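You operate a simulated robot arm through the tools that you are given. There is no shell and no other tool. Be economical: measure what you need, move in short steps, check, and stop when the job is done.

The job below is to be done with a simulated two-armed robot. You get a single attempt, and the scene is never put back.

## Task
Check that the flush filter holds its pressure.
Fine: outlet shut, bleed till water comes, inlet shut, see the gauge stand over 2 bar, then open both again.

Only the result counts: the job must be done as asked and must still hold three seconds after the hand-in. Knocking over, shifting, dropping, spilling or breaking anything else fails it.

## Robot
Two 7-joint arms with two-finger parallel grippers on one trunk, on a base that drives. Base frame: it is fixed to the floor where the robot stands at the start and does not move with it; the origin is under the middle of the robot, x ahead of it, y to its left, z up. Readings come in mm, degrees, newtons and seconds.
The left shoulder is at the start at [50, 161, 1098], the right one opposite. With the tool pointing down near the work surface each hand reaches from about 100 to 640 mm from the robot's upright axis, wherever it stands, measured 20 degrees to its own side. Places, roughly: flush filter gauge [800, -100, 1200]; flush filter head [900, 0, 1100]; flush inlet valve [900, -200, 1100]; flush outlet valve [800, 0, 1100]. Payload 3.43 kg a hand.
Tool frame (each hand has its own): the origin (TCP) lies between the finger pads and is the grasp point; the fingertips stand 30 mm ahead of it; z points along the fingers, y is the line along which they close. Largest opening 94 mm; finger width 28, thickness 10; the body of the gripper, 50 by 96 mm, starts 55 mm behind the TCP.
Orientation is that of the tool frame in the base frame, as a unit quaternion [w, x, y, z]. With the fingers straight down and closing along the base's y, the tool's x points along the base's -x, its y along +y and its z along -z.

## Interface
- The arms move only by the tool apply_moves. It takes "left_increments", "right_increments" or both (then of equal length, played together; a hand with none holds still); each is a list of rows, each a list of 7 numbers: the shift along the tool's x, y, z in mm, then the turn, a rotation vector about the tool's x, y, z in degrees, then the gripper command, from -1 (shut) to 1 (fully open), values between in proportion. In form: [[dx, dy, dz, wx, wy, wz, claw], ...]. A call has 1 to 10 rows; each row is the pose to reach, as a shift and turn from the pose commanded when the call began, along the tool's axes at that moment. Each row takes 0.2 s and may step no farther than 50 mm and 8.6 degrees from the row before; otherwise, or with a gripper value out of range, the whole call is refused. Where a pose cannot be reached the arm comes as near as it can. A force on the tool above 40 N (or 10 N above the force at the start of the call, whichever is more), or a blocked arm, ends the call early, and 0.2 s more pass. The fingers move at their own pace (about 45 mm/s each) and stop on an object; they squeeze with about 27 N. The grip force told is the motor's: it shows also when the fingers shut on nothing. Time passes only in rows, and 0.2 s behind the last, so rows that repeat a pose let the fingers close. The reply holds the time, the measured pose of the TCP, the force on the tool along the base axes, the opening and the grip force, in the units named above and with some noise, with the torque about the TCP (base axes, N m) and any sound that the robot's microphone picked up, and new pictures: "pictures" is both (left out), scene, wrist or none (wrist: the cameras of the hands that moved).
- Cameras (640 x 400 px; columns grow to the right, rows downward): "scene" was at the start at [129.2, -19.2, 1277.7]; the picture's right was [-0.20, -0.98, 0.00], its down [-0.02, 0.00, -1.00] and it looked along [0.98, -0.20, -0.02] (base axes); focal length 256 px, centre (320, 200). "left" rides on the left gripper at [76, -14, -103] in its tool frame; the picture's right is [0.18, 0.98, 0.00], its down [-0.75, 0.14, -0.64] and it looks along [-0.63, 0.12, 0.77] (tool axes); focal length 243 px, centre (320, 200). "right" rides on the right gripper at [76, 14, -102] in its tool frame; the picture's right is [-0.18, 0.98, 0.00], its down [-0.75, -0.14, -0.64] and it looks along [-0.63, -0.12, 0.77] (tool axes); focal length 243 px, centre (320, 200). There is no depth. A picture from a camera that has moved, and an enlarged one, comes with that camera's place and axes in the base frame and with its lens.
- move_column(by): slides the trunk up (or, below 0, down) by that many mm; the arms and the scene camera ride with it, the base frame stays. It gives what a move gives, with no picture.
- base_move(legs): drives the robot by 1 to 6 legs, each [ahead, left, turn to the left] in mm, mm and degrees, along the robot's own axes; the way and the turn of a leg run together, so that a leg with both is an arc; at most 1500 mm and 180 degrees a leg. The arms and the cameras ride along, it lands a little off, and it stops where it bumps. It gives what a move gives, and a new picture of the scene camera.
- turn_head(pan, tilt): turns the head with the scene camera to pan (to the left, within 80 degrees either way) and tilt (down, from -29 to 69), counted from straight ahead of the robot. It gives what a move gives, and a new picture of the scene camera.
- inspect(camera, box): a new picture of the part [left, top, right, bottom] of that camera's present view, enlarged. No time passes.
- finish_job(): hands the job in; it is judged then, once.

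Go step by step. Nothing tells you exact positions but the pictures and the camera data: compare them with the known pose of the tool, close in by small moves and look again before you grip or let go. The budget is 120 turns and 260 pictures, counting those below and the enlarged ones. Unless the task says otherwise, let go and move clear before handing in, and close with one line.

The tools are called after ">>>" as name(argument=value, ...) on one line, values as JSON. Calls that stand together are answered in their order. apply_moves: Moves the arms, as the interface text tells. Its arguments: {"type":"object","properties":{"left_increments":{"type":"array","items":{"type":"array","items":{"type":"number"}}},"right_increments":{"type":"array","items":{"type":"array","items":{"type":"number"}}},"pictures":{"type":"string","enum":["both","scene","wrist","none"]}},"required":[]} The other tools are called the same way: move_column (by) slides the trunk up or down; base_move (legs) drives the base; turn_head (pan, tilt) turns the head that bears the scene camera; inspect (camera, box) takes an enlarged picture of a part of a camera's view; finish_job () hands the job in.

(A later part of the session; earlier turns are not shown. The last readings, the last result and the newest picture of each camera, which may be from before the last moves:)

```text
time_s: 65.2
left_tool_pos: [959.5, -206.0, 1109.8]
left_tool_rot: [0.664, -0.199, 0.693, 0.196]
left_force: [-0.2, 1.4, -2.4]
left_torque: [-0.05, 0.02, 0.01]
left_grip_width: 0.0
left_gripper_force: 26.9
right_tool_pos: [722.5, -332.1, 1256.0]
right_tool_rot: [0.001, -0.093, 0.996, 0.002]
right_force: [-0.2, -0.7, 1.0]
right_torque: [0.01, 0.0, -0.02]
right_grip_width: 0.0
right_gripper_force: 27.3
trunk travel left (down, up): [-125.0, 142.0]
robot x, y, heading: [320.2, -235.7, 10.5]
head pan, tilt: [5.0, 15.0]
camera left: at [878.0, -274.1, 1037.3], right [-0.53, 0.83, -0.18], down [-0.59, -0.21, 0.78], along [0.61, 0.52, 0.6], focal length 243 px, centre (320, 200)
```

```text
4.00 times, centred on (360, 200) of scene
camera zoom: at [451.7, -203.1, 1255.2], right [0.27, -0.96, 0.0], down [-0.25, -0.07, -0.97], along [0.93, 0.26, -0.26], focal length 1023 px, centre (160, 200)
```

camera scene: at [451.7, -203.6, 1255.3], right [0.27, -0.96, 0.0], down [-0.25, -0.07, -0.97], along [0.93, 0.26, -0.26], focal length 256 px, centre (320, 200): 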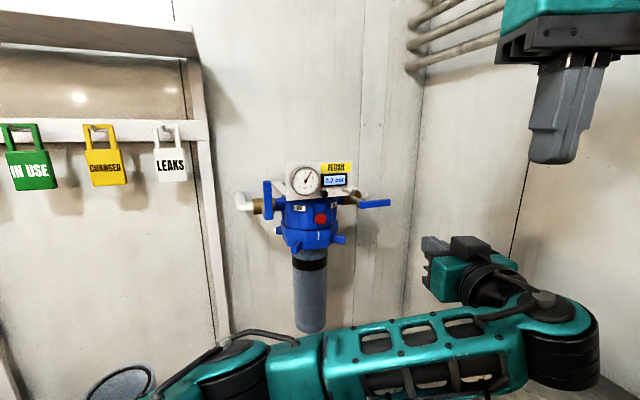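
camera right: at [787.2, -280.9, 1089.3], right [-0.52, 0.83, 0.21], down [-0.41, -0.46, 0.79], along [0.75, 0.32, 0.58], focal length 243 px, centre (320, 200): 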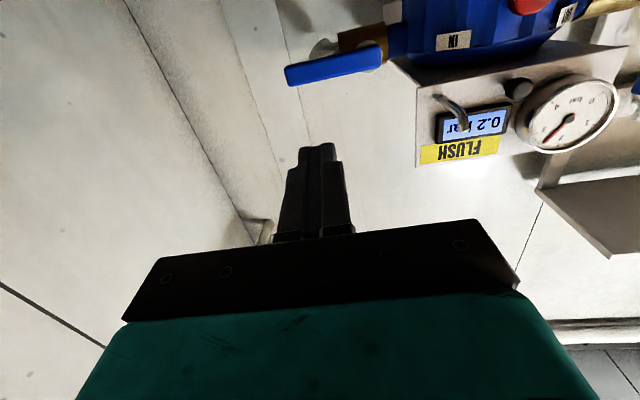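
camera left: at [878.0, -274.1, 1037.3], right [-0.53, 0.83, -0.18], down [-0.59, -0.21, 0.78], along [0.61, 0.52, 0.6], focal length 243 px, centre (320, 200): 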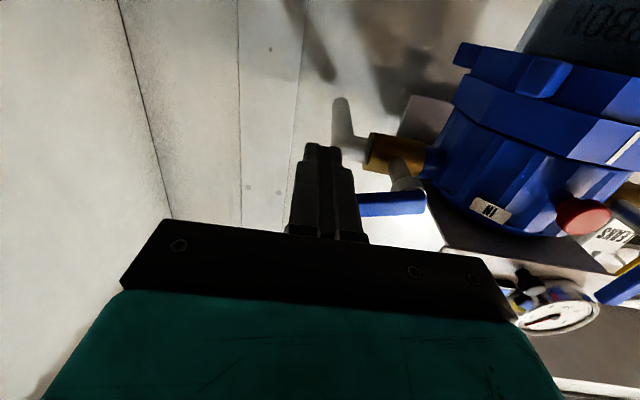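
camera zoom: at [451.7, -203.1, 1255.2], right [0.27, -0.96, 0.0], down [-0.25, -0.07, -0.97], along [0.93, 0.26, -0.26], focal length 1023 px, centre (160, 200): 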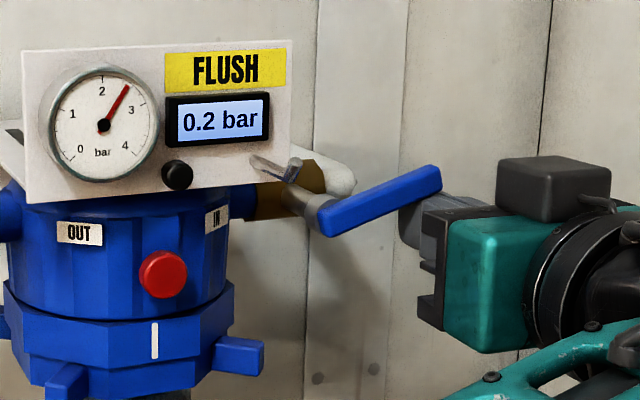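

It swings upward. I follow the arc.

>>> apply_moves(left_increments=[[-10, 0, 0, 0, 0, 0, -1], [-19, 2, -1, 0, 0, 0, -1], [-28, 5, -1, 0, 0, 0, -1], [-36, 10, -2, 0, 0, 0, -1], [-43, 16, -2, 0, 0, 0, -1], [-48, 23, -2, 0, 0, 0, -1], [-51, 30, -2, 0, 0, 0, -1]], pictures="wrist")

>>> inspect(camera="scene", box=[280, 150, 440, 250])

```text
time_s: 66.8
left_tool_pos: [942.8, -181.3, 1160.2]
left_tool_rot: [0.664, -0.199, 0.694, 0.195]
left_force: [-0.2, -2.4, 0.3]
left_torque: [0.04, -0.02, 0.01]
left_grip_width: 0.0
left_gripper_force: 26.8
right_tool_pos: [719.6, -333.2, 1256.9]
right_tool_rot: [0.0, -0.093, 0.996, 0.003]
right_force: [0.5, 1.0, 0.8]
right_torque: [-0.01, -0.02, 0.04]
right_grip_width: 0.0
right_gripper_force: 27.3
trunk travel left (down, up): [-125.0, 142.0]
robot x, y, heading: [324.3, -235.2, 10.4]
head pan, tilt: [5.0, 15.0]
camera left: at [861.8, -249.7, 1089.6], right [-0.53, 0.83, -0.18], down [-0.59, -0.21, 0.78], along [0.61, 0.52, 0.6], focal length 243 px, centre (320, 200)
```

left: 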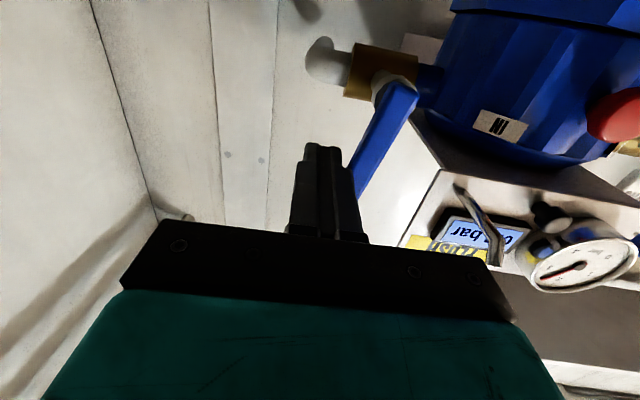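

```text
4.00 times, centred on (360, 200) of scene
camera zoom: at [451.6, -203.6, 1255.3], right [0.27, -0.96, 0.0], down [-0.25, -0.07, -0.97], along [0.93, 0.26, -0.26], focal length 1023 px, centre (160, 200)
```

zoom: 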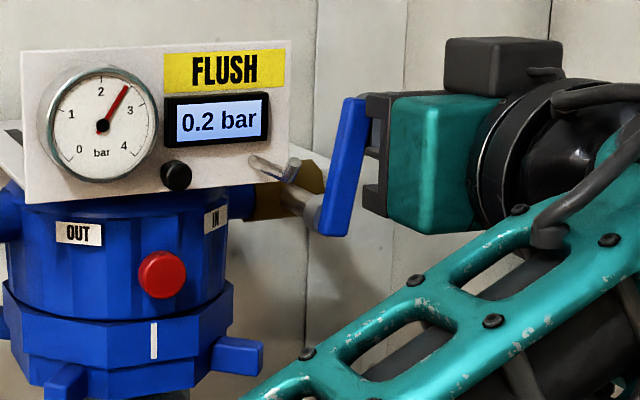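

Nearly upright; the hand is clear of the panel. I push left to the stop.

>>> apply_moves(left_increments=[[-1, 4, 0, 0, 0, 0, -1], [-1, 8, 0, 0, 0, 0, -1], [-1, 12, 0, 0, 0, 0, -1], [-1, 15, 0, 0, 0, 0, -1], [-1, 18, 0, 0, 0, 0, -1], [-1, 21, 0, 0, 0, 0, -1]], pictures="wrist")

>>> inspect(camera="scene", box=[280, 150, 440, 250])

```text
time_s: 68.2
left_tool_pos: [936.4, -173.3, 1162.0]
left_tool_rot: [0.668, -0.191, 0.694, 0.189]
left_force: [18.1, -7.8, 1.9]
left_torque: [-0.07, -0.22, -0.21]
left_grip_width: 0.1
left_gripper_force: 26.8
right_tool_pos: [724.6, -335.5, 1255.6]
right_tool_rot: [0.0, -0.093, 0.996, 0.003]
right_force: [-0.7, 0.2, -0.5]
right_torque: [-0.02, 0.04, -0.01]
right_grip_width: 0.1
right_gripper_force: 27.5
trunk travel left (down, up): [-125.0, 142.0]
robot x, y, heading: [323.8, -236.0, 10.8]
head pan, tilt: [5.0, 15.0]
stopped in row 6 (left hand): the force on the tool passed its limit at 42 N (the readings are from after the stop); the commanded pose is now the measured one
camera left: at [853.6, -239.0, 1089.4], right [-0.51, 0.84, -0.18], down [-0.59, -0.2, 0.78], along [0.62, 0.51, 0.6], focal length 243 px, centre (320, 200)
```

left: 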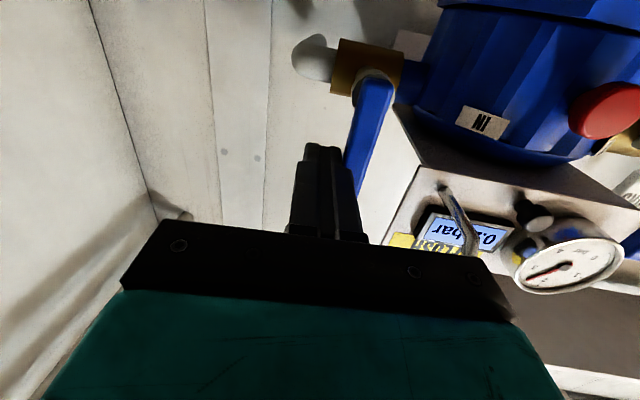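

```text
4.00 times, centred on (360, 200) of scene
camera zoom: at [454.9, -204.6, 1254.8], right [0.27, -0.96, 0.0], down [-0.25, -0.07, -0.97], along [0.93, 0.26, -0.26], focal length 1023 px, centre (160, 200)
```

zoom: 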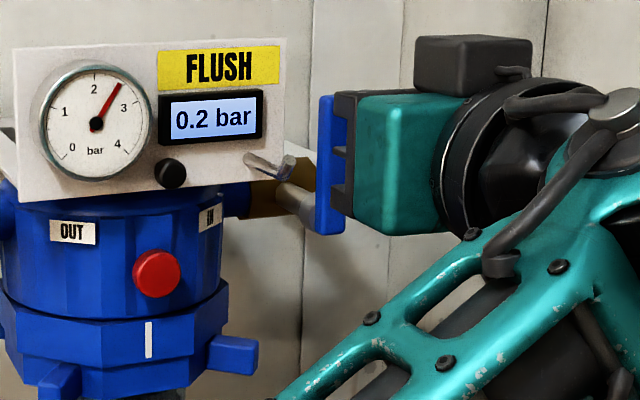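

Inlet is shut, upright at its stop. I ease off and let time pass to watch the gauge.

>>> apply_moves(left_increments=[[0, -12, 0, 0, 0, 0, -1], [0, -20, 0, 0, 0, 0, -1], [0, -20, -20, 0, 0, 0, -1], [0, -20, -50, 0, 0, 0, -1], [0, -20, -50, 0, 0, 0, -1], [0, -20, -50, 0, 0, 0, -1], [0, -20, -50, 0, 0, 0, -1], [0, -20, -50, 0, 0, 0, -1]], pictures="none")

>>> inspect(camera="scene", box=[260, 150, 380, 225])

>>> apply_moves(left_increments=[[0, 0, 0, 0, 0, 0, -1], [0, 0, 0, 0, 0, 0, -1], [0, 0, 0, 0, 0, 0, -1], [0, 0, 0, 0, 0, 0, -1], [0, 0, 0, 0, 0, 0, -1], [0, 0, 0, 0, 0, 0, -1], [0, 0, 0, 0, 0, 0, -1], [0, 0, 0, 0, 0, 0, -1], [0, 0, 0, 0, 0, 0, -1], [0, 0, 0, 0, 0, 0, -1]], pictures="none")

>>> apply_moves(left_increments=[[0, 0, 0, 0, 0, 0, -1], [0, 0, 0, 0, 0, 0, -1], [0, 0, 0, 0, 0, 0, -1], [0, 0, 0, 0, 0, 0, -1], [0, 0, 0, 0, 0, 0, -1], [0, 0, 0, 0, 0, 0, -1], [0, 0, 0, 0, 0, 0, -1], [0, 0, 0, 0, 0, 0, -1], [0, 0, 0, 0, 0, 0, -1], [0, 0, 0, 0, 0, 0, -1]], pictures="none")

>>> inspect(camera="scene", box=[260, 150, 380, 225])

```text
time_s: 70.0
left_tool_pos: [902.1, -211.1, 1163.8]
left_tool_rot: [0.667, -0.195, 0.693, 0.191]
left_force: [-0.1, 0.0, 0.3]
left_torque: [-0.01, 0.01, 0.01]
left_grip_width: 0.0
left_gripper_force: 27.0
right_tool_pos: [721.9, -334.7, 1255.2]
right_tool_rot: [0.0, -0.091, 0.996, 0.003]
right_force: [0.3, 0.5, 0.4]
right_torque: [-0.01, 0.0, 0.01]
right_grip_width: 0.2
right_gripper_force: 27.5
trunk travel left (down, up): [-125.0, 142.0]
robot x, y, heading: [323.7, -236.0, 10.4]
head pan, tilt: [5.0, 15.0]
```

```text
5.33 times, centred on (320, 188) of scene
camera zoom: at [452.1, -203.7, 1255.3], right [0.27, -0.96, 0.0], down [-0.25, -0.07, -0.97], along [0.93, 0.26, -0.26], focal length 1364 px, centre (320, 267)
```

zoom: 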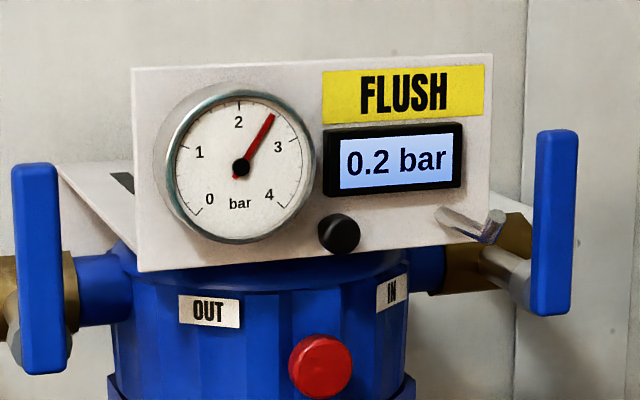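

```text
time_s: 72.2
left_tool_pos: [901.7, -212.1, 1164.4]
left_tool_rot: [0.668, -0.194, 0.693, 0.191]
left_force: [0.0, 0.8, 0.5]
left_torque: [0.01, -0.02, 0.02]
left_grip_width: 0.2
left_gripper_force: 27.4
right_tool_pos: [720.8, -332.9, 1256.9]
right_tool_rot: [0.0, -0.092, 0.996, 0.003]
right_force: [0.1, 0.0, -0.2]
right_torque: [0.04, 0.01, -0.01]
right_grip_width: 0.0
right_gripper_force: 27.0
trunk travel left (down, up): [-125.0, 142.0]
robot x, y, heading: [323.4, -234.1, 10.6]
head pan, tilt: [5.0, 15.0]
```

```text
time_s: 74.4
left_tool_pos: [902.3, -212.6, 1163.1]
left_tool_rot: [0.668, -0.195, 0.692, 0.191]
left_force: [0.1, 0.7, -1.0]
left_torque: [-0.01, -0.02, 0.0]
left_grip_width: 0.0
left_gripper_force: 27.3
right_tool_pos: [722.0, -334.9, 1255.4]
right_tool_rot: [0.002, -0.092, 0.996, 0.003]
right_force: [-0.3, 0.4, -0.1]
right_torque: [-0.02, 0.03, 0.0]
right_grip_width: 0.0
right_gripper_force: 27.0
trunk travel left (down, up): [-125.0, 142.0]
robot x, y, heading: [323.1, -231.1, 10.8]
head pan, tilt: [5.0, 15.0]
```

```text
5.33 times, centred on (320, 188) of scene
camera zoom: at [452.1, -203.7, 1255.3], right [0.27, -0.96, 0.0], down [-0.25, -0.07, -0.97], along [0.93, 0.26, -0.26], focal length 1364 px, centre (320, 267)
```

zoom: 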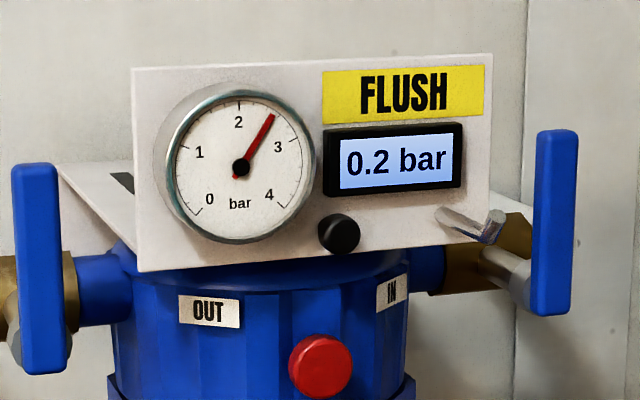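

Both levers upright; the gauge stands at 2.6 bar and hasn't moved in 4 s. I wait longer to exclude a slow leak.

>>> apply_moves(left_increments=[[0, 0, 0, 0, 0, 0, -1], [0, 0, 0, 0, 0, 0, -1], [0, 0, 0, 0, 0, 0, -1], [0, 0, 0, 0, 0, 0, -1], [0, 0, 0, 0, 0, 0, -1], [0, 0, 0, 0, 0, 0, -1], [0, 0, 0, 0, 0, 0, -1], [0, 0, 0, 0, 0, 0, -1], [0, 0, 0, 0, 0, 0, -1], [0, 0, 0, 0, 0, 0, -1]], pictures="none")

>>> apply_moves(left_increments=[[0, 0, 0, 0, 0, 0, -1], [0, 0, 0, 0, 0, 0, -1], [0, 0, 0, 0, 0, 0, -1], [0, 0, 0, 0, 0, 0, -1], [0, 0, 0, 0, 0, 0, -1], [0, 0, 0, 0, 0, 0, -1], [0, 0, 0, 0, 0, 0, -1], [0, 0, 0, 0, 0, 0, -1], [0, 0, 0, 0, 0, 0, -1], [0, 0, 0, 0, 0, 0, -1]], pictures="none")

>>> apply_moves(left_increments=[[0, 0, 0, 0, 0, 0, -1], [0, 0, 0, 0, 0, 0, -1], [0, 0, 0, 0, 0, 0, -1], [0, 0, 0, 0, 0, 0, -1], [0, 0, 0, 0, 0, 0, -1], [0, 0, 0, 0, 0, 0, -1], [0, 0, 0, 0, 0, 0, -1], [0, 0, 0, 0, 0, 0, -1], [0, 0, 0, 0, 0, 0, -1], [0, 0, 0, 0, 0, 0, -1]], pictures="wrist")

>>> inspect(camera="scene", box=[260, 150, 380, 225])

```text
time_s: 76.6
left_tool_pos: [901.8, -212.5, 1164.4]
left_tool_rot: [0.668, -0.194, 0.693, 0.191]
left_force: [0.0, 0.6, 0.5]
left_torque: [0.0, 0.0, 0.06]
left_grip_width: 0.0
left_gripper_force: 26.9
right_tool_pos: [721.4, -333.7, 1255.8]
right_tool_rot: [0.0, -0.092, 0.996, 0.002]
right_force: [0.5, 0.8, -0.7]
right_torque: [-0.02, 0.01, 0.0]
right_grip_width: 0.0
right_gripper_force: 26.8
trunk travel left (down, up): [-125.0, 142.0]
robot x, y, heading: [326.1, -235.3, 10.6]
head pan, tilt: [5.0, 15.0]
```

```text
time_s: 78.8
left_tool_pos: [901.8, -212.4, 1164.6]
left_tool_rot: [0.667, -0.194, 0.693, 0.191]
left_force: [-0.5, -0.2, -0.4]
left_torque: [-0.02, 0.01, 0.0]
left_grip_width: 0.0
left_gripper_force: 27.1
right_tool_pos: [720.5, -334.6, 1255.0]
right_tool_rot: [0.001, -0.092, 0.996, 0.002]
right_force: [0.1, 0.9, 0.8]
right_torque: [-0.03, 0.03, -0.01]
right_grip_width: 0.0
right_gripper_force: 27.6
trunk travel left (down, up): [-125.0, 142.0]
robot x, y, heading: [322.6, -235.2, 10.6]
head pan, tilt: [5.0, 15.0]
```

```text
time_s: 81.0
left_tool_pos: [902.3, -212.9, 1164.1]
left_tool_rot: [0.667, -0.194, 0.693, 0.191]
left_force: [0.0, 0.2, -0.6]
left_torque: [-0.03, 0.02, 0.02]
left_grip_width: 0.2
left_gripper_force: 27.0
right_tool_pos: [721.2, -334.3, 1256.0]
right_tool_rot: [0.0, -0.092, 0.996, 0.003]
right_force: [-0.7, 0.4, -0.2]
right_torque: [0.01, -0.01, -0.01]
right_grip_width: 0.0
right_gripper_force: 27.1
trunk travel left (down, up): [-125.0, 142.0]
robot x, y, heading: [317.4, -238.0, 10.5]
head pan, tilt: [5.0, 15.0]
camera left: at [819.6, -279.0, 1092.6], right [-0.52, 0.83, -0.18], down [-0.6, -0.2, 0.78], along [0.61, 0.51, 0.6], focal length 243 px, centre (320, 200)
```

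left: 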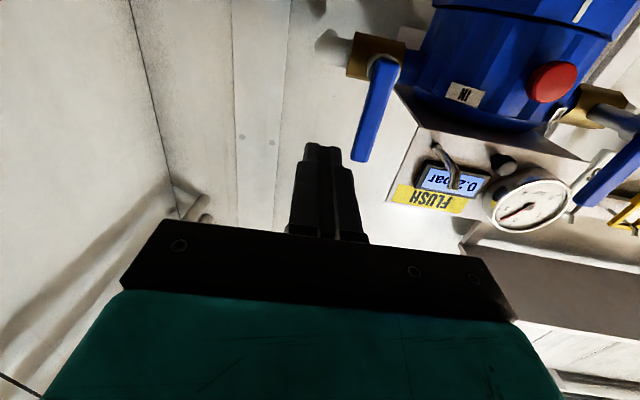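

```text
5.33 times, centred on (320, 188) of scene
camera zoom: at [452.1, -203.7, 1255.3], right [0.27, -0.96, 0.0], down [-0.25, -0.07, -0.97], along [0.93, 0.26, -0.26], focal length 1364 px, centre (320, 267)
```

zoom: 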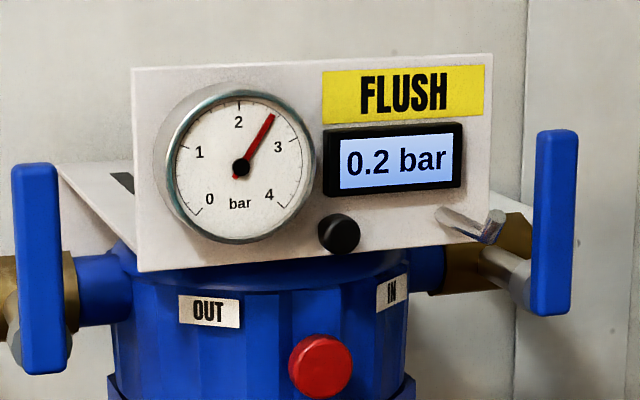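

Pressure has held at 2.6 bar for 11 s with both valves shut. To reopen the inlet I'll straddle the upright lever with slightly opened fingers; first line up in front.

>>> apply_moves(left_increments=[[2, 8, 0, 0, 0, 0, -0.28], [3, 16, 0, 0, 0, 0, -0.28], [4, 24, 0, 0, 0, 0, -0.28], [4, 24, 0, 0, 0, 0, -0.28]], pictures="wrist")

>>> inspect(camera="left", box=[220, 20, 460, 240])

```text
time_s: 82.0
left_tool_pos: [888.8, -192.1, 1160.2]
left_tool_rot: [0.668, -0.194, 0.693, 0.19]
left_force: [0.0, 0.9, 0.3]
left_torque: [0.02, -0.01, 0.0]
left_grip_width: 33.9
left_gripper_force: 0.0
right_tool_pos: [721.2, -333.9, 1255.5]
right_tool_rot: [0.0, -0.093, 0.996, 0.003]
right_force: [-0.2, -0.1, -0.3]
right_torque: [0.02, -0.02, -0.02]
right_grip_width: 0.1
right_gripper_force: 26.8
trunk travel left (down, up): [-125.0, 142.0]
robot x, y, heading: [321.7, -236.6, 10.6]
head pan, tilt: [5.0, 15.0]
camera left: at [806.4, -259.0, 1088.8], right [-0.52, 0.83, -0.18], down [-0.6, -0.2, 0.78], along [0.61, 0.51, 0.6], focal length 243 px, centre (320, 200)
```

left: 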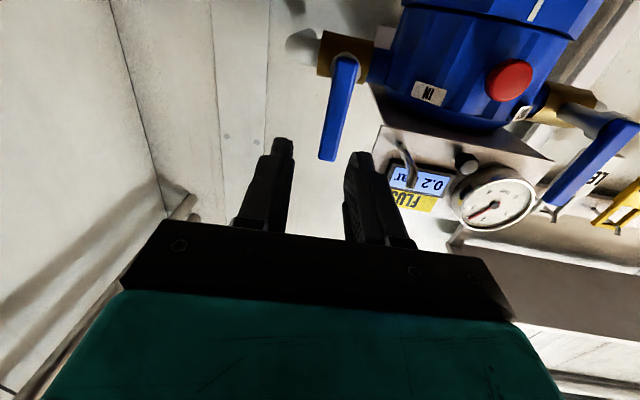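

```text
1.82 times, centred on (340, 130) of left
camera zoom: at [806.4, -259.0, 1088.8], right [-0.52, 0.83, -0.18], down [-0.6, -0.2, 0.78], along [0.61, 0.51, 0.6], focal length 441 px, centre (284, 327)
```

zoom: 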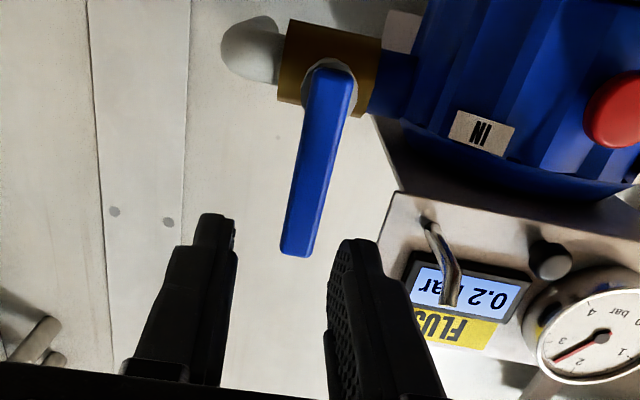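

The lever lies centred between the fingers. I advance to straddle it.

>>> apply_moves(left_increments=[[0, 0, 16, 0, 0, 0, -0.28], [0, 0, 32, 0, 0, 0, -0.28], [0, 0, 47, 0, 0, 0, -0.28]], pictures="wrist")

>>> inspect(camera="left", box=[220, 20, 460, 240])

>>> inspect(camera="scene", box=[280, 150, 440, 250])

```text
time_s: 82.8
left_tool_pos: [929.8, -167.8, 1159.6]
left_tool_rot: [0.668, -0.193, 0.694, 0.19]
left_force: [-0.5, -0.2, 0.8]
left_torque: [-0.01, 0.0, 0.01]
left_grip_width: 33.7
left_gripper_force: 0.1
right_tool_pos: [722.4, -333.6, 1254.4]
right_tool_rot: [0.001, -0.092, 0.996, 0.003]
right_force: [0.8, -0.2, 0.6]
right_torque: [0.01, -0.04, -0.01]
right_grip_width: 0.0
right_gripper_force: 26.8
trunk travel left (down, up): [-125.0, 142.0]
robot x, y, heading: [320.6, -236.0, 10.5]
head pan, tilt: [5.0, 15.0]
camera left: at [846.9, -235.0, 1086.4], right [-0.52, 0.84, -0.18], down [-0.59, -0.2, 0.78], along [0.61, 0.51, 0.6], focal length 243 px, centre (320, 200)
```

left: 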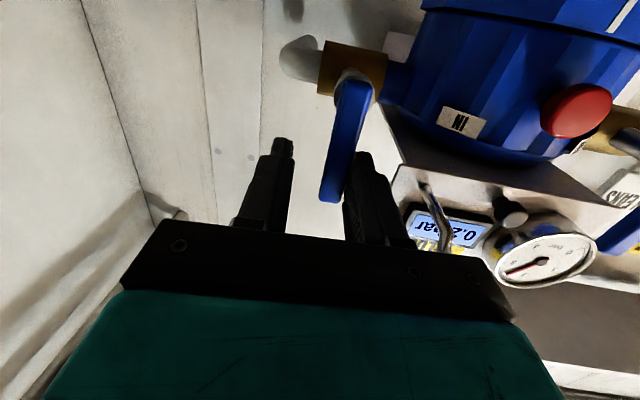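

```text
1.82 times, centred on (340, 130) of left
camera zoom: at [846.9, -235.0, 1086.4], right [-0.52, 0.84, -0.18], down [-0.59, -0.2, 0.78], along [0.61, 0.51, 0.6], focal length 441 px, centre (284, 327)
```

zoom: 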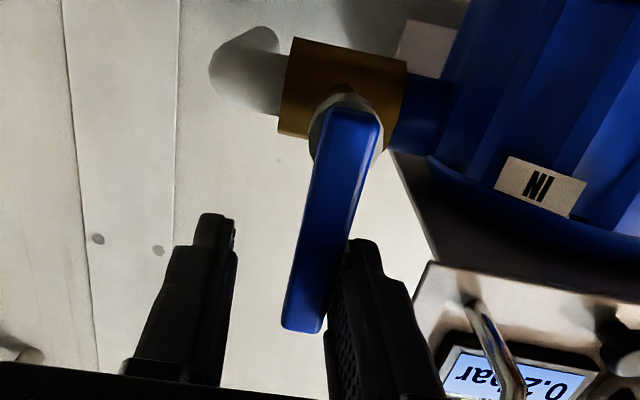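

```text
4.00 times, centred on (360, 200) of scene
camera zoom: at [452.2, -203.6, 1255.3], right [0.27, -0.96, 0.0], down [-0.25, -0.07, -0.97], along [0.93, 0.26, -0.26], focal length 1023 px, centre (160, 200)
```

zoom: 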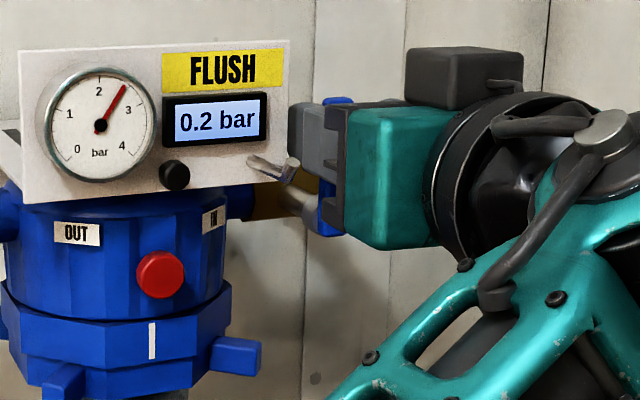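

The lever is straddled. I turn it back by rolling the hand about the lever's pivot.

>>> apply_moves(left_increments=[[0, -4, 0, 0, 0, 4, -0.28], [1, -9, 0, 0, 0, 11, -0.28], [2.5, -15, 0, 0, 0, 19, -0.28], [5, -21, 0, 0, 0, 27, -0.28], [8.5, -26.5, 0, 0, 0, 35, -0.28], [13, -31.5, 0, 0, 0, 43, -0.28]], pictures="wrist")

>>> inspect(camera="scene", box=[280, 150, 440, 250])

```text
time_s: 84.2
left_tool_pos: [945.5, -194.0, 1146.5]
left_tool_rot: [0.552, 0.075, 0.716, 0.421]
left_force: [-0.5, 1.5, 0.2]
left_torque: [0.0, 0.0, -0.01]
left_grip_width: 34.5
left_gripper_force: 0.5
right_tool_pos: [722.1, -334.0, 1255.8]
right_tool_rot: [0.001, -0.092, 0.996, 0.001]
right_force: [0.2, 0.3, -1.1]
right_torque: [0.04, 0.02, -0.02]
right_grip_width: 0.0
right_gripper_force: 26.8
trunk travel left (down, up): [-125.0, 142.0]
robot x, y, heading: [325.1, -230.6, 10.8]
head pan, tilt: [5.0, 15.0]
camera left: at [833.1, -213.6, 1086.7], right [-0.42, 0.73, 0.54], down [-0.31, -0.68, 0.67], along [0.85, 0.11, 0.51], focal length 243 px, centre (320, 200)
```

left: 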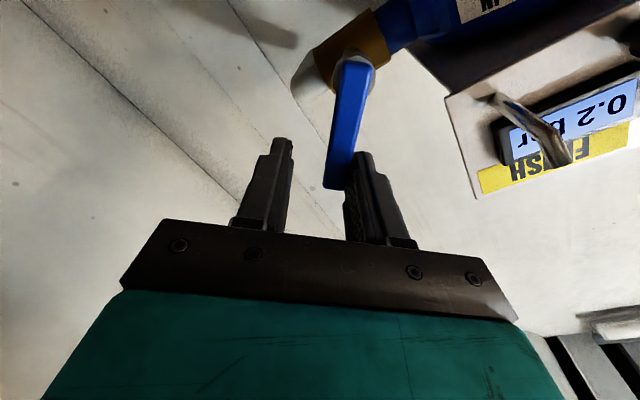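

```text
4.00 times, centred on (360, 200) of scene
camera zoom: at [452.0, -203.6, 1255.3], right [0.27, -0.96, 0.0], down [-0.25, -0.07, -0.97], along [0.93, 0.26, -0.26], focal length 1023 px, centre (160, 200)
```

zoom: 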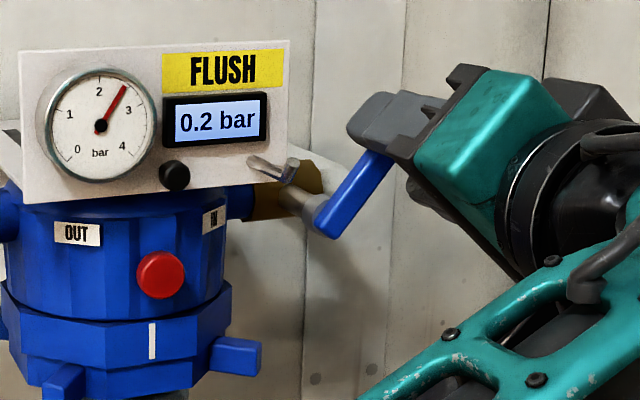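

Works well. I continue the roll down to the stop.

>>> apply_moves(left_increments=[[0.5, -6, 0, 0, 0, 8, -0.28], [2, -12, 0, 0, 0, 16, -0.28], [4, -18, 0, 0, 0, 24, -0.28], [7, -24, 0, 0, 0, 32, -0.28], [10.5, -29, 0, 0, 0, 40, -0.28], [14, -33, 0, 0, 0, 47, -0.28], [16, -36, 0, 0, 0, 51, -0.28], [17.5, -38.5, 0, 0, 0, 53, -0.28]], pictures="wrist")

>>> inspect(camera="scene", box=[280, 150, 440, 250])

```text
time_s: 86.0
left_tool_pos: [952.4, -208.7, 1106.8]
left_tool_rot: [0.304, 0.386, 0.607, 0.624]
left_force: [-0.6, 0.9, 1.6]
left_torque: [0.0, -0.03, 0.03]
left_grip_width: 34.5
left_gripper_force: 0.6
right_tool_pos: [721.2, -333.3, 1256.1]
right_tool_rot: [0.001, -0.092, 0.996, 0.002]
right_force: [0.2, 0.5, -0.4]
right_torque: [0.0, -0.03, 0.01]
right_grip_width: 0.0
right_gripper_force: 27.1
trunk travel left (down, up): [-125.0, 142.0]
robot x, y, heading: [324.5, -231.5, 10.6]
head pan, tilt: [5.0, 15.0]
camera left: at [823.7, -196.7, 1105.3], right [-0.01, 0.08, 1.0], down [-0.14, -0.99, 0.08], along [0.99, -0.14, 0.02], focal length 243 px, centre (320, 200)
```

left: 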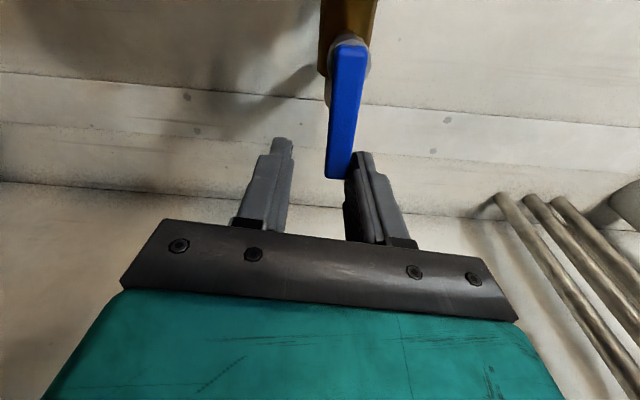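

```text
4.00 times, centred on (360, 200) of scene
camera zoom: at [452.0, -203.6, 1255.3], right [0.27, -0.96, 0.0], down [-0.25, -0.07, -0.97], along [0.93, 0.26, -0.26], focal length 1023 px, centre (160, 200)
```

zoom: 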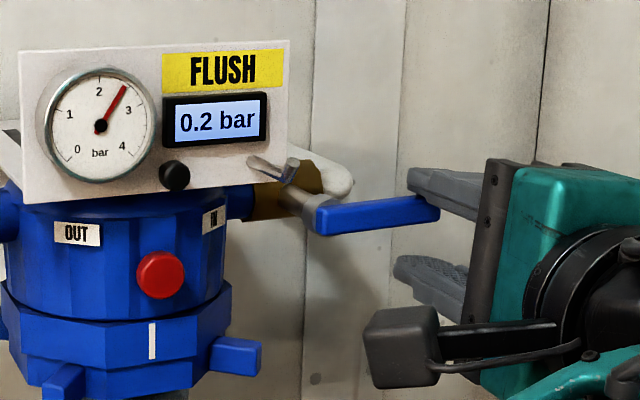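

Nearly horizontal; I press down to its stop.

>>> apply_moves(left_increments=[[0, -3, 0, 0, 0, 0, -0.28], [0, -6, 0, 0, 0, 0, -0.28], [0, -9, 0, 0, 0, 0, -0.28], [0, -12, 0, 0, 0, 0, -0.28], [0, -15, 0, 0, 0, 0, -0.28]], pictures="none")

>>> inspect(camera="scene", box=[280, 150, 440, 250])

```text
time_s: 87.2
left_tool_pos: [950.1, -208.3, 1096.8]
left_tool_rot: [0.308, 0.383, 0.606, 0.626]
left_force: [15.4, 0.1, 24.9]
left_torque: [0.19, -0.26, -0.2]
left_grip_width: 49.4
left_gripper_force: 14.0
right_tool_pos: [721.3, -333.6, 1256.8]
right_tool_rot: [0.001, -0.093, 0.996, 0.003]
right_force: [-0.3, 0.3, -0.4]
right_torque: [0.03, 0.0, -0.01]
right_grip_width: 0.0
right_gripper_force: 27.1
trunk travel left (down, up): [-125.0, 142.0]
robot x, y, heading: [318.8, -234.8, 10.6]
head pan, tilt: [5.0, 15.0]
```

```text
4.00 times, centred on (360, 200) of scene
camera zoom: at [451.4, -203.8, 1255.6], right [0.27, -0.96, 0.0], down [-0.25, -0.07, -0.97], along [0.93, 0.26, -0.26], focal length 1023 px, centre (160, 200)
```

zoom: 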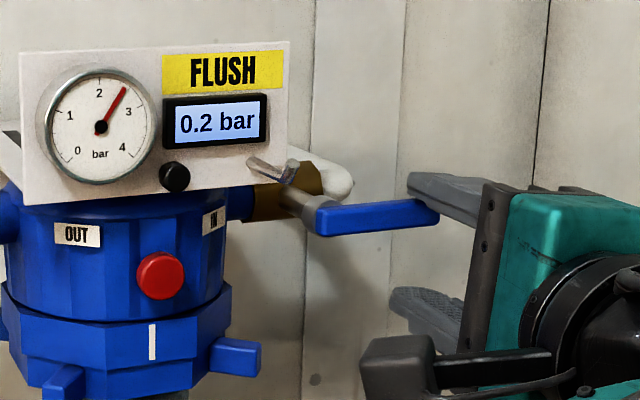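

Inlet is open at its stop. I ease off, back out and unroll the hand.

>>> apply_moves(left_increments=[[0, 6, 0, 0, 0, 0, -0.28], [0, 9, -10, 0, 0, 0, -0.28], [0, 9, -40, 0, 0, 0, -0.28], [0, 9, -80, 0, 0, 0, -0.28]], pictures="none")

>>> apply_moves(left_increments=[[0, 0, -5, 0, 0, -8.5, -0.28], [0, 0, -10, 0, 0, -17, -0.28], [0, 0, -15, 0, 0, -25.5, -0.28], [0, 0, -20, 0, 0, -34, -0.28], [0, 0, -25, 0, 0, -42.5, -0.28], [0, 0, -30, 0, 0, -51, -0.28], [0, 0, -35, 0, 0, -59.5, -0.28], [0, 0, -40, 0, 0, -68, -0.28], [0, 0, -45, 0, 0, -76.5, -0.28], [0, 0, -50, 0, 0, -85, -0.28]], pictures="both")

```text
time_s: 88.2
left_tool_pos: [881.5, -250.8, 1103.2]
left_tool_rot: [0.303, 0.386, 0.609, 0.623]
left_force: [0.0, 0.5, 0.7]
left_torque: [0.01, 0.0, 0.0]
left_grip_width: 33.9
left_gripper_force: 0.1
right_tool_pos: [721.0, -334.1, 1255.0]
right_tool_rot: [0.002, -0.092, 0.996, 0.003]
right_force: [1.3, -0.4, 0.1]
right_torque: [0.02, 0.02, 0.02]
right_grip_width: 0.0
right_gripper_force: 27.4
trunk travel left (down, up): [-125.0, 142.0]
robot x, y, heading: [320.0, -233.8, 10.5]
head pan, tilt: [5.0, 15.0]
```

```text
time_s: 90.4
left_tool_pos: [839.7, -276.0, 1104.5]
left_tool_rot: [0.646, -0.128, 0.709, 0.254]
left_force: [0.4, -0.1, -0.6]
left_torque: [0.03, -0.01, 0.04]
left_grip_width: 33.6
left_gripper_force: 0.0
right_tool_pos: [720.4, -335.3, 1254.8]
right_tool_rot: [0.0, -0.092, 0.996, 0.004]
right_force: [-0.2, 0.3, 0.3]
right_torque: [0.03, -0.02, 0.02]
right_grip_width: 0.6
right_gripper_force: 26.5
trunk travel left (down, up): [-125.0, 142.0]
robot x, y, heading: [324.3, -234.5, 10.5]
head pan, tilt: [5.0, 15.0]
camera scene: at [452.0, -203.7, 1255.3], right [0.27, -0.96, 0.0], down [-0.25, -0.07, -0.97], along [0.93, 0.26, -0.26], focal length 256 px, centre (320, 200)
camera left: at [750.0, -330.8, 1032.4], right [-0.52, 0.85, 0.01], down [-0.52, -0.33, 0.79], along [0.68, 0.41, 0.61], focal length 243 px, centre (320, 200)
```

scene: 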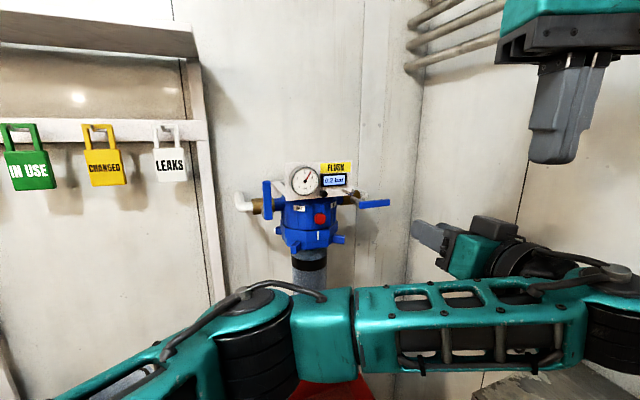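
left: 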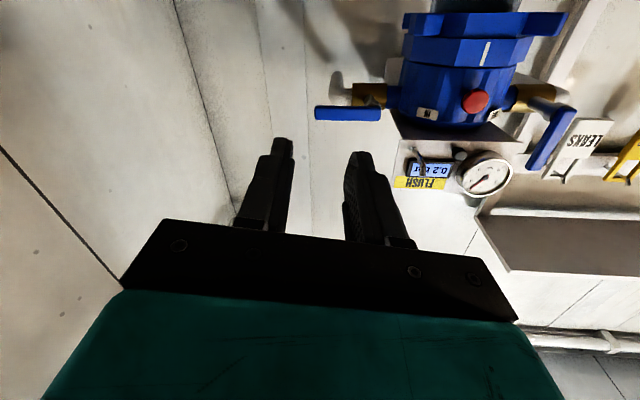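

I finish unrolling and turn the hand to point slightly rightward of square, retreating so it can cross to the outlet side.

>>> apply_moves(left_increments=[[0, 0, -20, 0, 0, -5, -0.28], [0, 0, -40, 0, 0, -11, -0.28], [0, 0, -55, 7, 0, -11, -0.28], [0, 0, -65, 14, 0, -11, -0.28], [0, 0, -70, 20, 0, -11, -0.28]], pictures="none")

```text
time_s: 91.6
left_tool_pos: [781.1, -313.4, 1108.1]
left_tool_rot: [0.68, -0.079, 0.726, 0.064]
left_force: [-0.2, 0.1, -0.4]
left_torque: [-0.02, -0.03, -0.03]
left_grip_width: 33.8
left_gripper_force: 0.0
left hand out of reach, approached as far as the arm can: row 1, 2, 3
right_tool_pos: [721.3, -333.8, 1255.5]
right_tool_rot: [0.001, -0.093, 0.996, 0.002]
right_force: [-0.7, 0.0, -0.2]
right_torque: [0.0, 0.0, -0.02]
right_grip_width: 0.2
right_gripper_force: 26.4
trunk travel left (down, up): [-125.0, 142.0]
robot x, y, heading: [323.6, -235.7, 10.5]
head pan, tilt: [5.0, 15.0]
```

>>> apply_moves(left_increments=[[-7, 37, 0, 0, 0, 0, -0.28], [-14, 74, 0, 0, 0, 0, -0.28], [-21, 111, 0, 0, 0, 0, -0.28], [-28, 148, 0, 0, 0, 0, -0.28], [-35, 185, 0, 0, 0, 0, -0.28], [-42, 222, 5, 0, 0, 0, -0.28], [-49, 259, 15, 0, 0, 0, -0.28], [-53, 294, 30, 0, 0, 0, -0.28]], pictures="wrist")

>>> inspect(camera="scene", box=[230, 140, 390, 240])

```text
time_s: 93.4
left_tool_pos: [753.0, -16.8, 1154.6]
left_tool_rot: [0.68, -0.08, 0.726, 0.064]
left_force: [-0.3, 0.2, -0.1]
left_torque: [0.01, -0.02, 0.01]
left_grip_width: 33.6
left_gripper_force: 0.0
right_tool_pos: [721.8, -334.0, 1256.4]
right_tool_rot: [0.0, -0.092, 0.996, 0.002]
right_force: [0.2, 0.5, -0.2]
right_torque: [0.0, -0.02, -0.01]
right_grip_width: 0.1
right_gripper_force: 27.4
trunk travel left (down, up): [-125.0, 142.0]
robot x, y, heading: [322.9, -233.3, 10.6]
head pan, tilt: [5.0, 15.0]
camera left: at [650.5, -54.1, 1087.3], right [-0.21, 0.96, -0.2], down [-0.61, 0.03, 0.79], along [0.77, 0.29, 0.58], focal length 243 px, centre (320, 200)
```

left: 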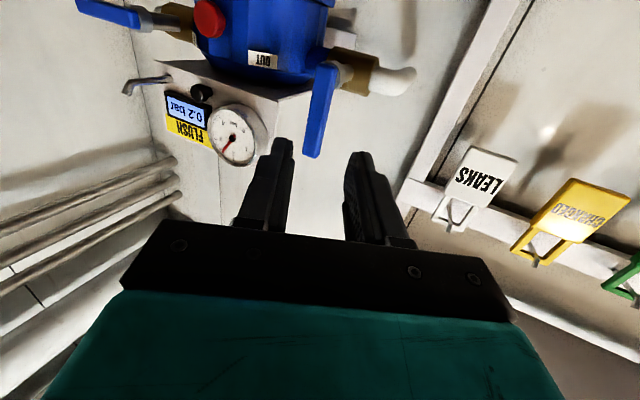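

```text
4.00 times, centred on (310, 190) of scene
camera zoom: at [452.1, -203.4, 1255.2], right [0.27, -0.96, 0.0], down [-0.25, -0.07, -0.97], along [0.93, 0.26, -0.26], focal length 1023 px, centre (360, 240)
```

zoom: 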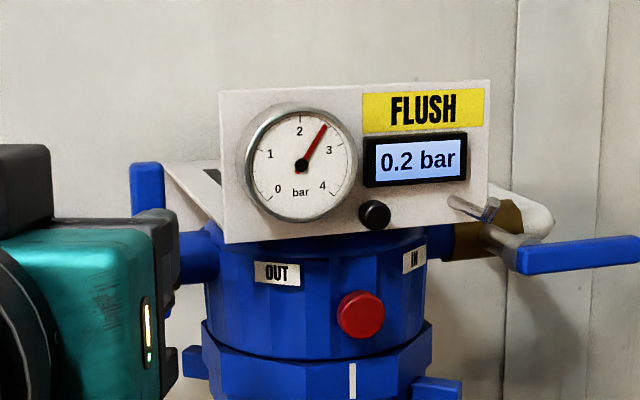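

The inlet lever is back in line. The outlet lever lies between the fingers; I advance with a little lift.

>>> apply_moves(left_increments=[[-5, 0, 20, 0, 0, 0, -0.28], [-10, 0, 38, 0, 0, 0, -0.28], [-10, 0, 50, 0, 0, 0, -0.28], [-10, 0, 61, 0, 0, 0, -0.28]], pictures="wrist")

>>> inspect(camera="left", box=[200, 20, 440, 240])

>>> inspect(camera="scene", box=[230, 140, 390, 240])

```text
time_s: 94.4
left_tool_pos: [813.2, -6.4, 1161.0]
left_tool_rot: [0.68, -0.079, 0.726, 0.064]
left_force: [-0.1, -0.1, 0.0]
left_torque: [-0.02, 0.03, -0.01]
left_grip_width: 33.8
left_gripper_force: 0.0
right_tool_pos: [721.9, -334.5, 1255.6]
right_tool_rot: [0.0, -0.092, 0.996, 0.003]
right_force: [-0.5, -0.3, 0.3]
right_torque: [0.02, 0.02, 0.02]
right_grip_width: 0.0
right_gripper_force: 27.1
trunk travel left (down, up): [-125.0, 142.0]
robot x, y, heading: [321.4, -234.5, 10.6]
head pan, tilt: [5.0, 15.0]
camera left: at [712.0, -42.0, 1092.6], right [-0.21, 0.96, -0.2], down [-0.61, 0.03, 0.79], along [0.77, 0.29, 0.58], focal length 243 px, centre (320, 200)
```

left: 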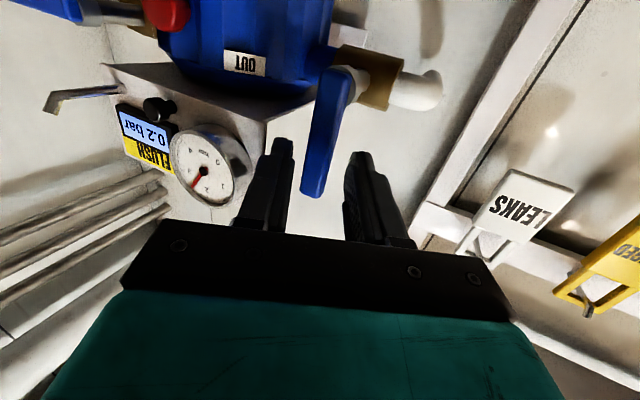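

```text
1.82 times, centred on (320, 130) of left
camera zoom: at [712.0, -42.0, 1092.6], right [-0.21, 0.96, -0.2], down [-0.61, 0.03, 0.79], along [0.77, 0.29, 0.58], focal length 441 px, centre (320, 327)
```

zoom: 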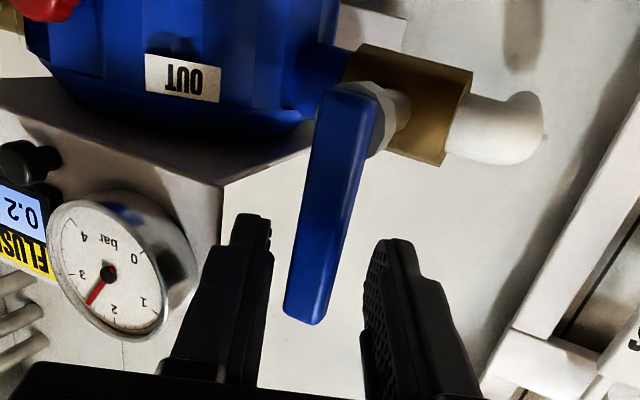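

```text
4.00 times, centred on (310, 190) of scene
camera zoom: at [452.1, -203.7, 1255.3], right [0.27, -0.96, 0.0], down [-0.25, -0.07, -0.97], along [0.93, 0.26, -0.26], focal length 1023 px, centre (360, 240)
```

zoom: 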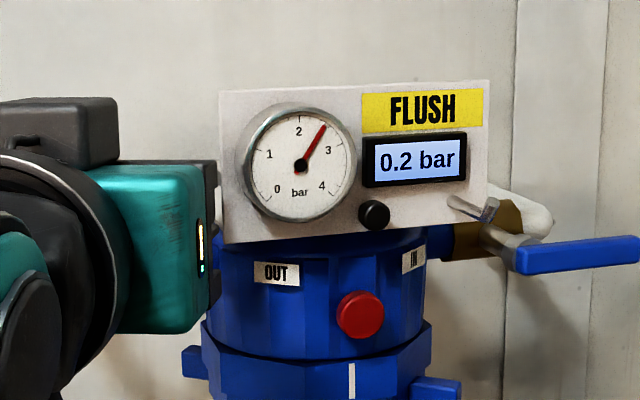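

The outlet lever is straddled. I roll it counter-clockwise back toward the left.

>>> apply_moves(left_increments=[[0, 5, -1.5, 0, 0, -4, -0.28], [1, 10.5, -3.5, 0, 0, -11, -0.28], [2.5, 16, -6, 0, 0, -19, -0.28], [5, 21.5, -8, 0, 0, -27, -0.28], [8.5, 26.5, -10, 0, 0, -35, -0.28], [13, 31, -12, 0, 0, -43, -0.28]], pictures="wrist")

>>> inspect(camera="scene", box=[230, 140, 390, 240])

```text
time_s: 95.8
left_tool_pos: [796.5, 24.1, 1147.5]
left_tool_rot: [0.656, -0.342, 0.646, -0.188]
left_force: [0.4, 0.4, 0.2]
left_torque: [0.0, 0.05, 0.04]
left_grip_width: 34.5
left_gripper_force: 0.7
right_tool_pos: [721.7, -334.8, 1255.4]
right_tool_rot: [0.001, -0.092, 0.996, 0.003]
right_force: [0.1, 0.1, -0.2]
right_torque: [-0.02, 0.01, -0.01]
right_grip_width: 0.0
right_gripper_force: 27.0
trunk travel left (down, up): [-125.0, 142.0]
robot x, y, heading: [323.9, -236.5, 10.6]
head pan, tilt: [5.0, 15.0]
camera left: at [705.6, -59.4, 1110.2], right [-0.17, 0.56, -0.81], down [-0.73, 0.49, 0.49], along [0.67, 0.67, 0.32], focal length 243 px, centre (320, 200)
```

left: 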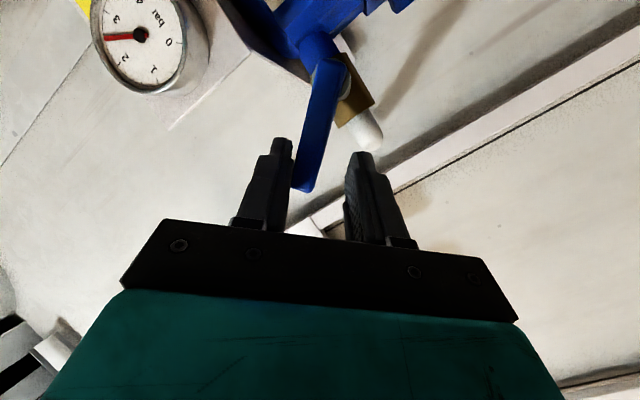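

```text
4.00 times, centred on (310, 190) of scene
camera zoom: at [452.0, -203.8, 1255.3], right [0.27, -0.96, 0.0], down [-0.25, -0.07, -0.97], along [0.93, 0.26, -0.26], focal length 1023 px, centre (360, 240)
```

zoom: 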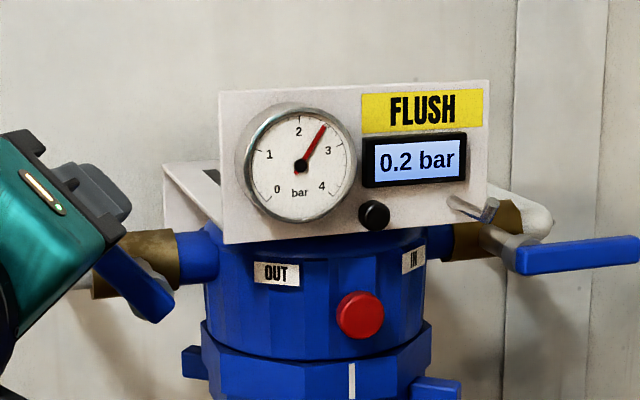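

>>> apply_moves(left_increments=[[0.5, 6, -1.5, 0, 0, -8, -0.28], [2, 12, -3, 0, 0, -16, -0.28], [4, 18, -4, 0, 0, -24, -0.28], [7, 24, -5, 0, 0, -32, -0.28], [10.5, 29, -5, 0, 0, -40, -0.28], [14, 33, -5, 0, 0, -47, -0.28], [16, 37, -5, 0, 0, -50, -0.28], [17.5, 40, -5, 0, 0, -50, -0.28]], pictures="wrist")

>>> inspect(camera="scene", box=[230, 140, 390, 240])

```text
time_s: 97.6
left_tool_pos: [783.3, 36.8, 1107.0]
left_tool_rot: [-0.514, 0.581, -0.443, 0.449]
left_force: [1.3, 0.2, 1.0]
left_torque: [0.02, 0.01, -0.02]
left_grip_width: 34.2
left_gripper_force: 0.5
right_tool_pos: [722.6, -334.3, 1254.3]
right_tool_rot: [0.001, -0.092, 0.996, 0.003]
right_force: [0.5, -0.7, 0.1]
right_torque: [0.01, 0.03, -0.01]
right_grip_width: 0.0
right_gripper_force: 27.0
trunk travel left (down, up): [-125.0, 142.0]
robot x, y, heading: [322.4, -233.3, 10.7]
head pan, tilt: [5.0, 15.0]
camera left: at [699.9, -57.0, 1134.5], right [-0.01, -0.26, -0.97], down [-0.79, 0.59, -0.15], along [0.61, 0.76, -0.21], focal length 243 px, centre (320, 200)
```

left: 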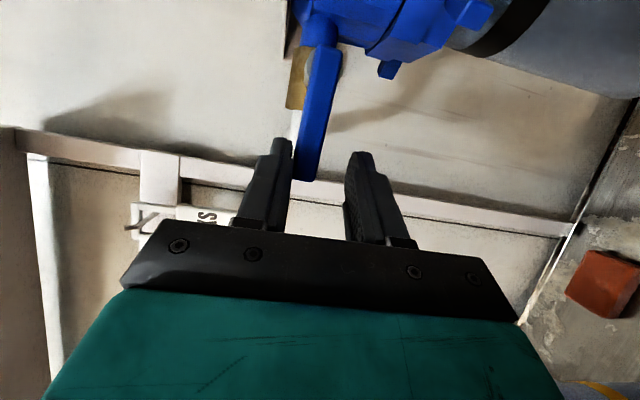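

```text
4.00 times, centred on (310, 190) of scene
camera zoom: at [452.0, -203.8, 1255.3], right [0.27, -0.96, 0.0], down [-0.25, -0.07, -0.97], along [0.93, 0.26, -0.26], focal length 1023 px, centre (360, 240)
```

zoom: 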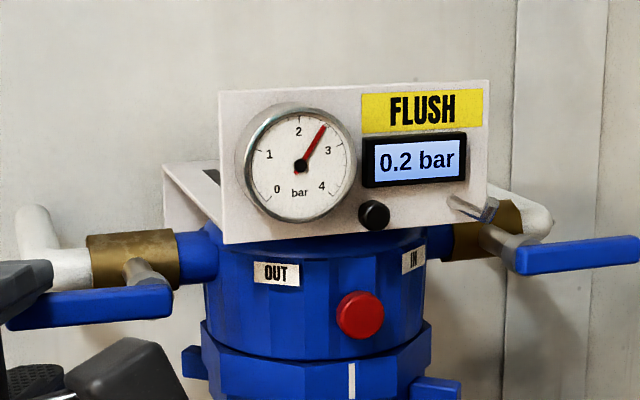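

Almost in line; I press down to its stop.

>>> apply_moves(left_increments=[[0, 3, 0, 0, 0, 0, -0.28], [0, 6, 0, 0, 0, 0, -0.28], [0, 9, 0, 0, 0, 0, -0.28], [0, 12, 0, 0, 0, 0, -0.28], [0, 15, 0, 0, 0, 0, -0.28]], pictures="none")

>>> inspect(camera="scene", box=[230, 140, 390, 240])

```text
time_s: 98.8
left_tool_pos: [783.8, 35.1, 1107.6]
left_tool_rot: [-0.522, 0.573, -0.436, 0.457]
left_force: [-0.3, -0.2, -0.4]
left_torque: [0.01, 0.01, 0.0]
left_grip_width: 33.6
left_gripper_force: 0.0
right_tool_pos: [722.6, -334.2, 1256.0]
right_tool_rot: [0.001, -0.092, 0.996, 0.002]
right_force: [0.8, 0.5, 0.0]
right_torque: [-0.02, -0.02, 0.0]
right_grip_width: 0.0
right_gripper_force: 26.5
trunk travel left (down, up): [-125.0, 142.0]
robot x, y, heading: [324.6, -235.2, 11.0]
head pan, tilt: [5.0, 15.0]
```

```text
4.00 times, centred on (310, 190) of scene
camera zoom: at [452.0, -203.7, 1255.2], right [0.27, -0.96, 0.0], down [-0.25, -0.07, -0.97], along [0.93, 0.26, -0.26], focal length 1023 px, centre (360, 240)
```

zoom: 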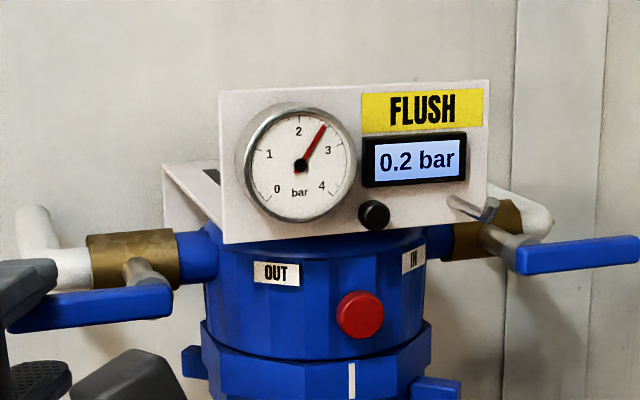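

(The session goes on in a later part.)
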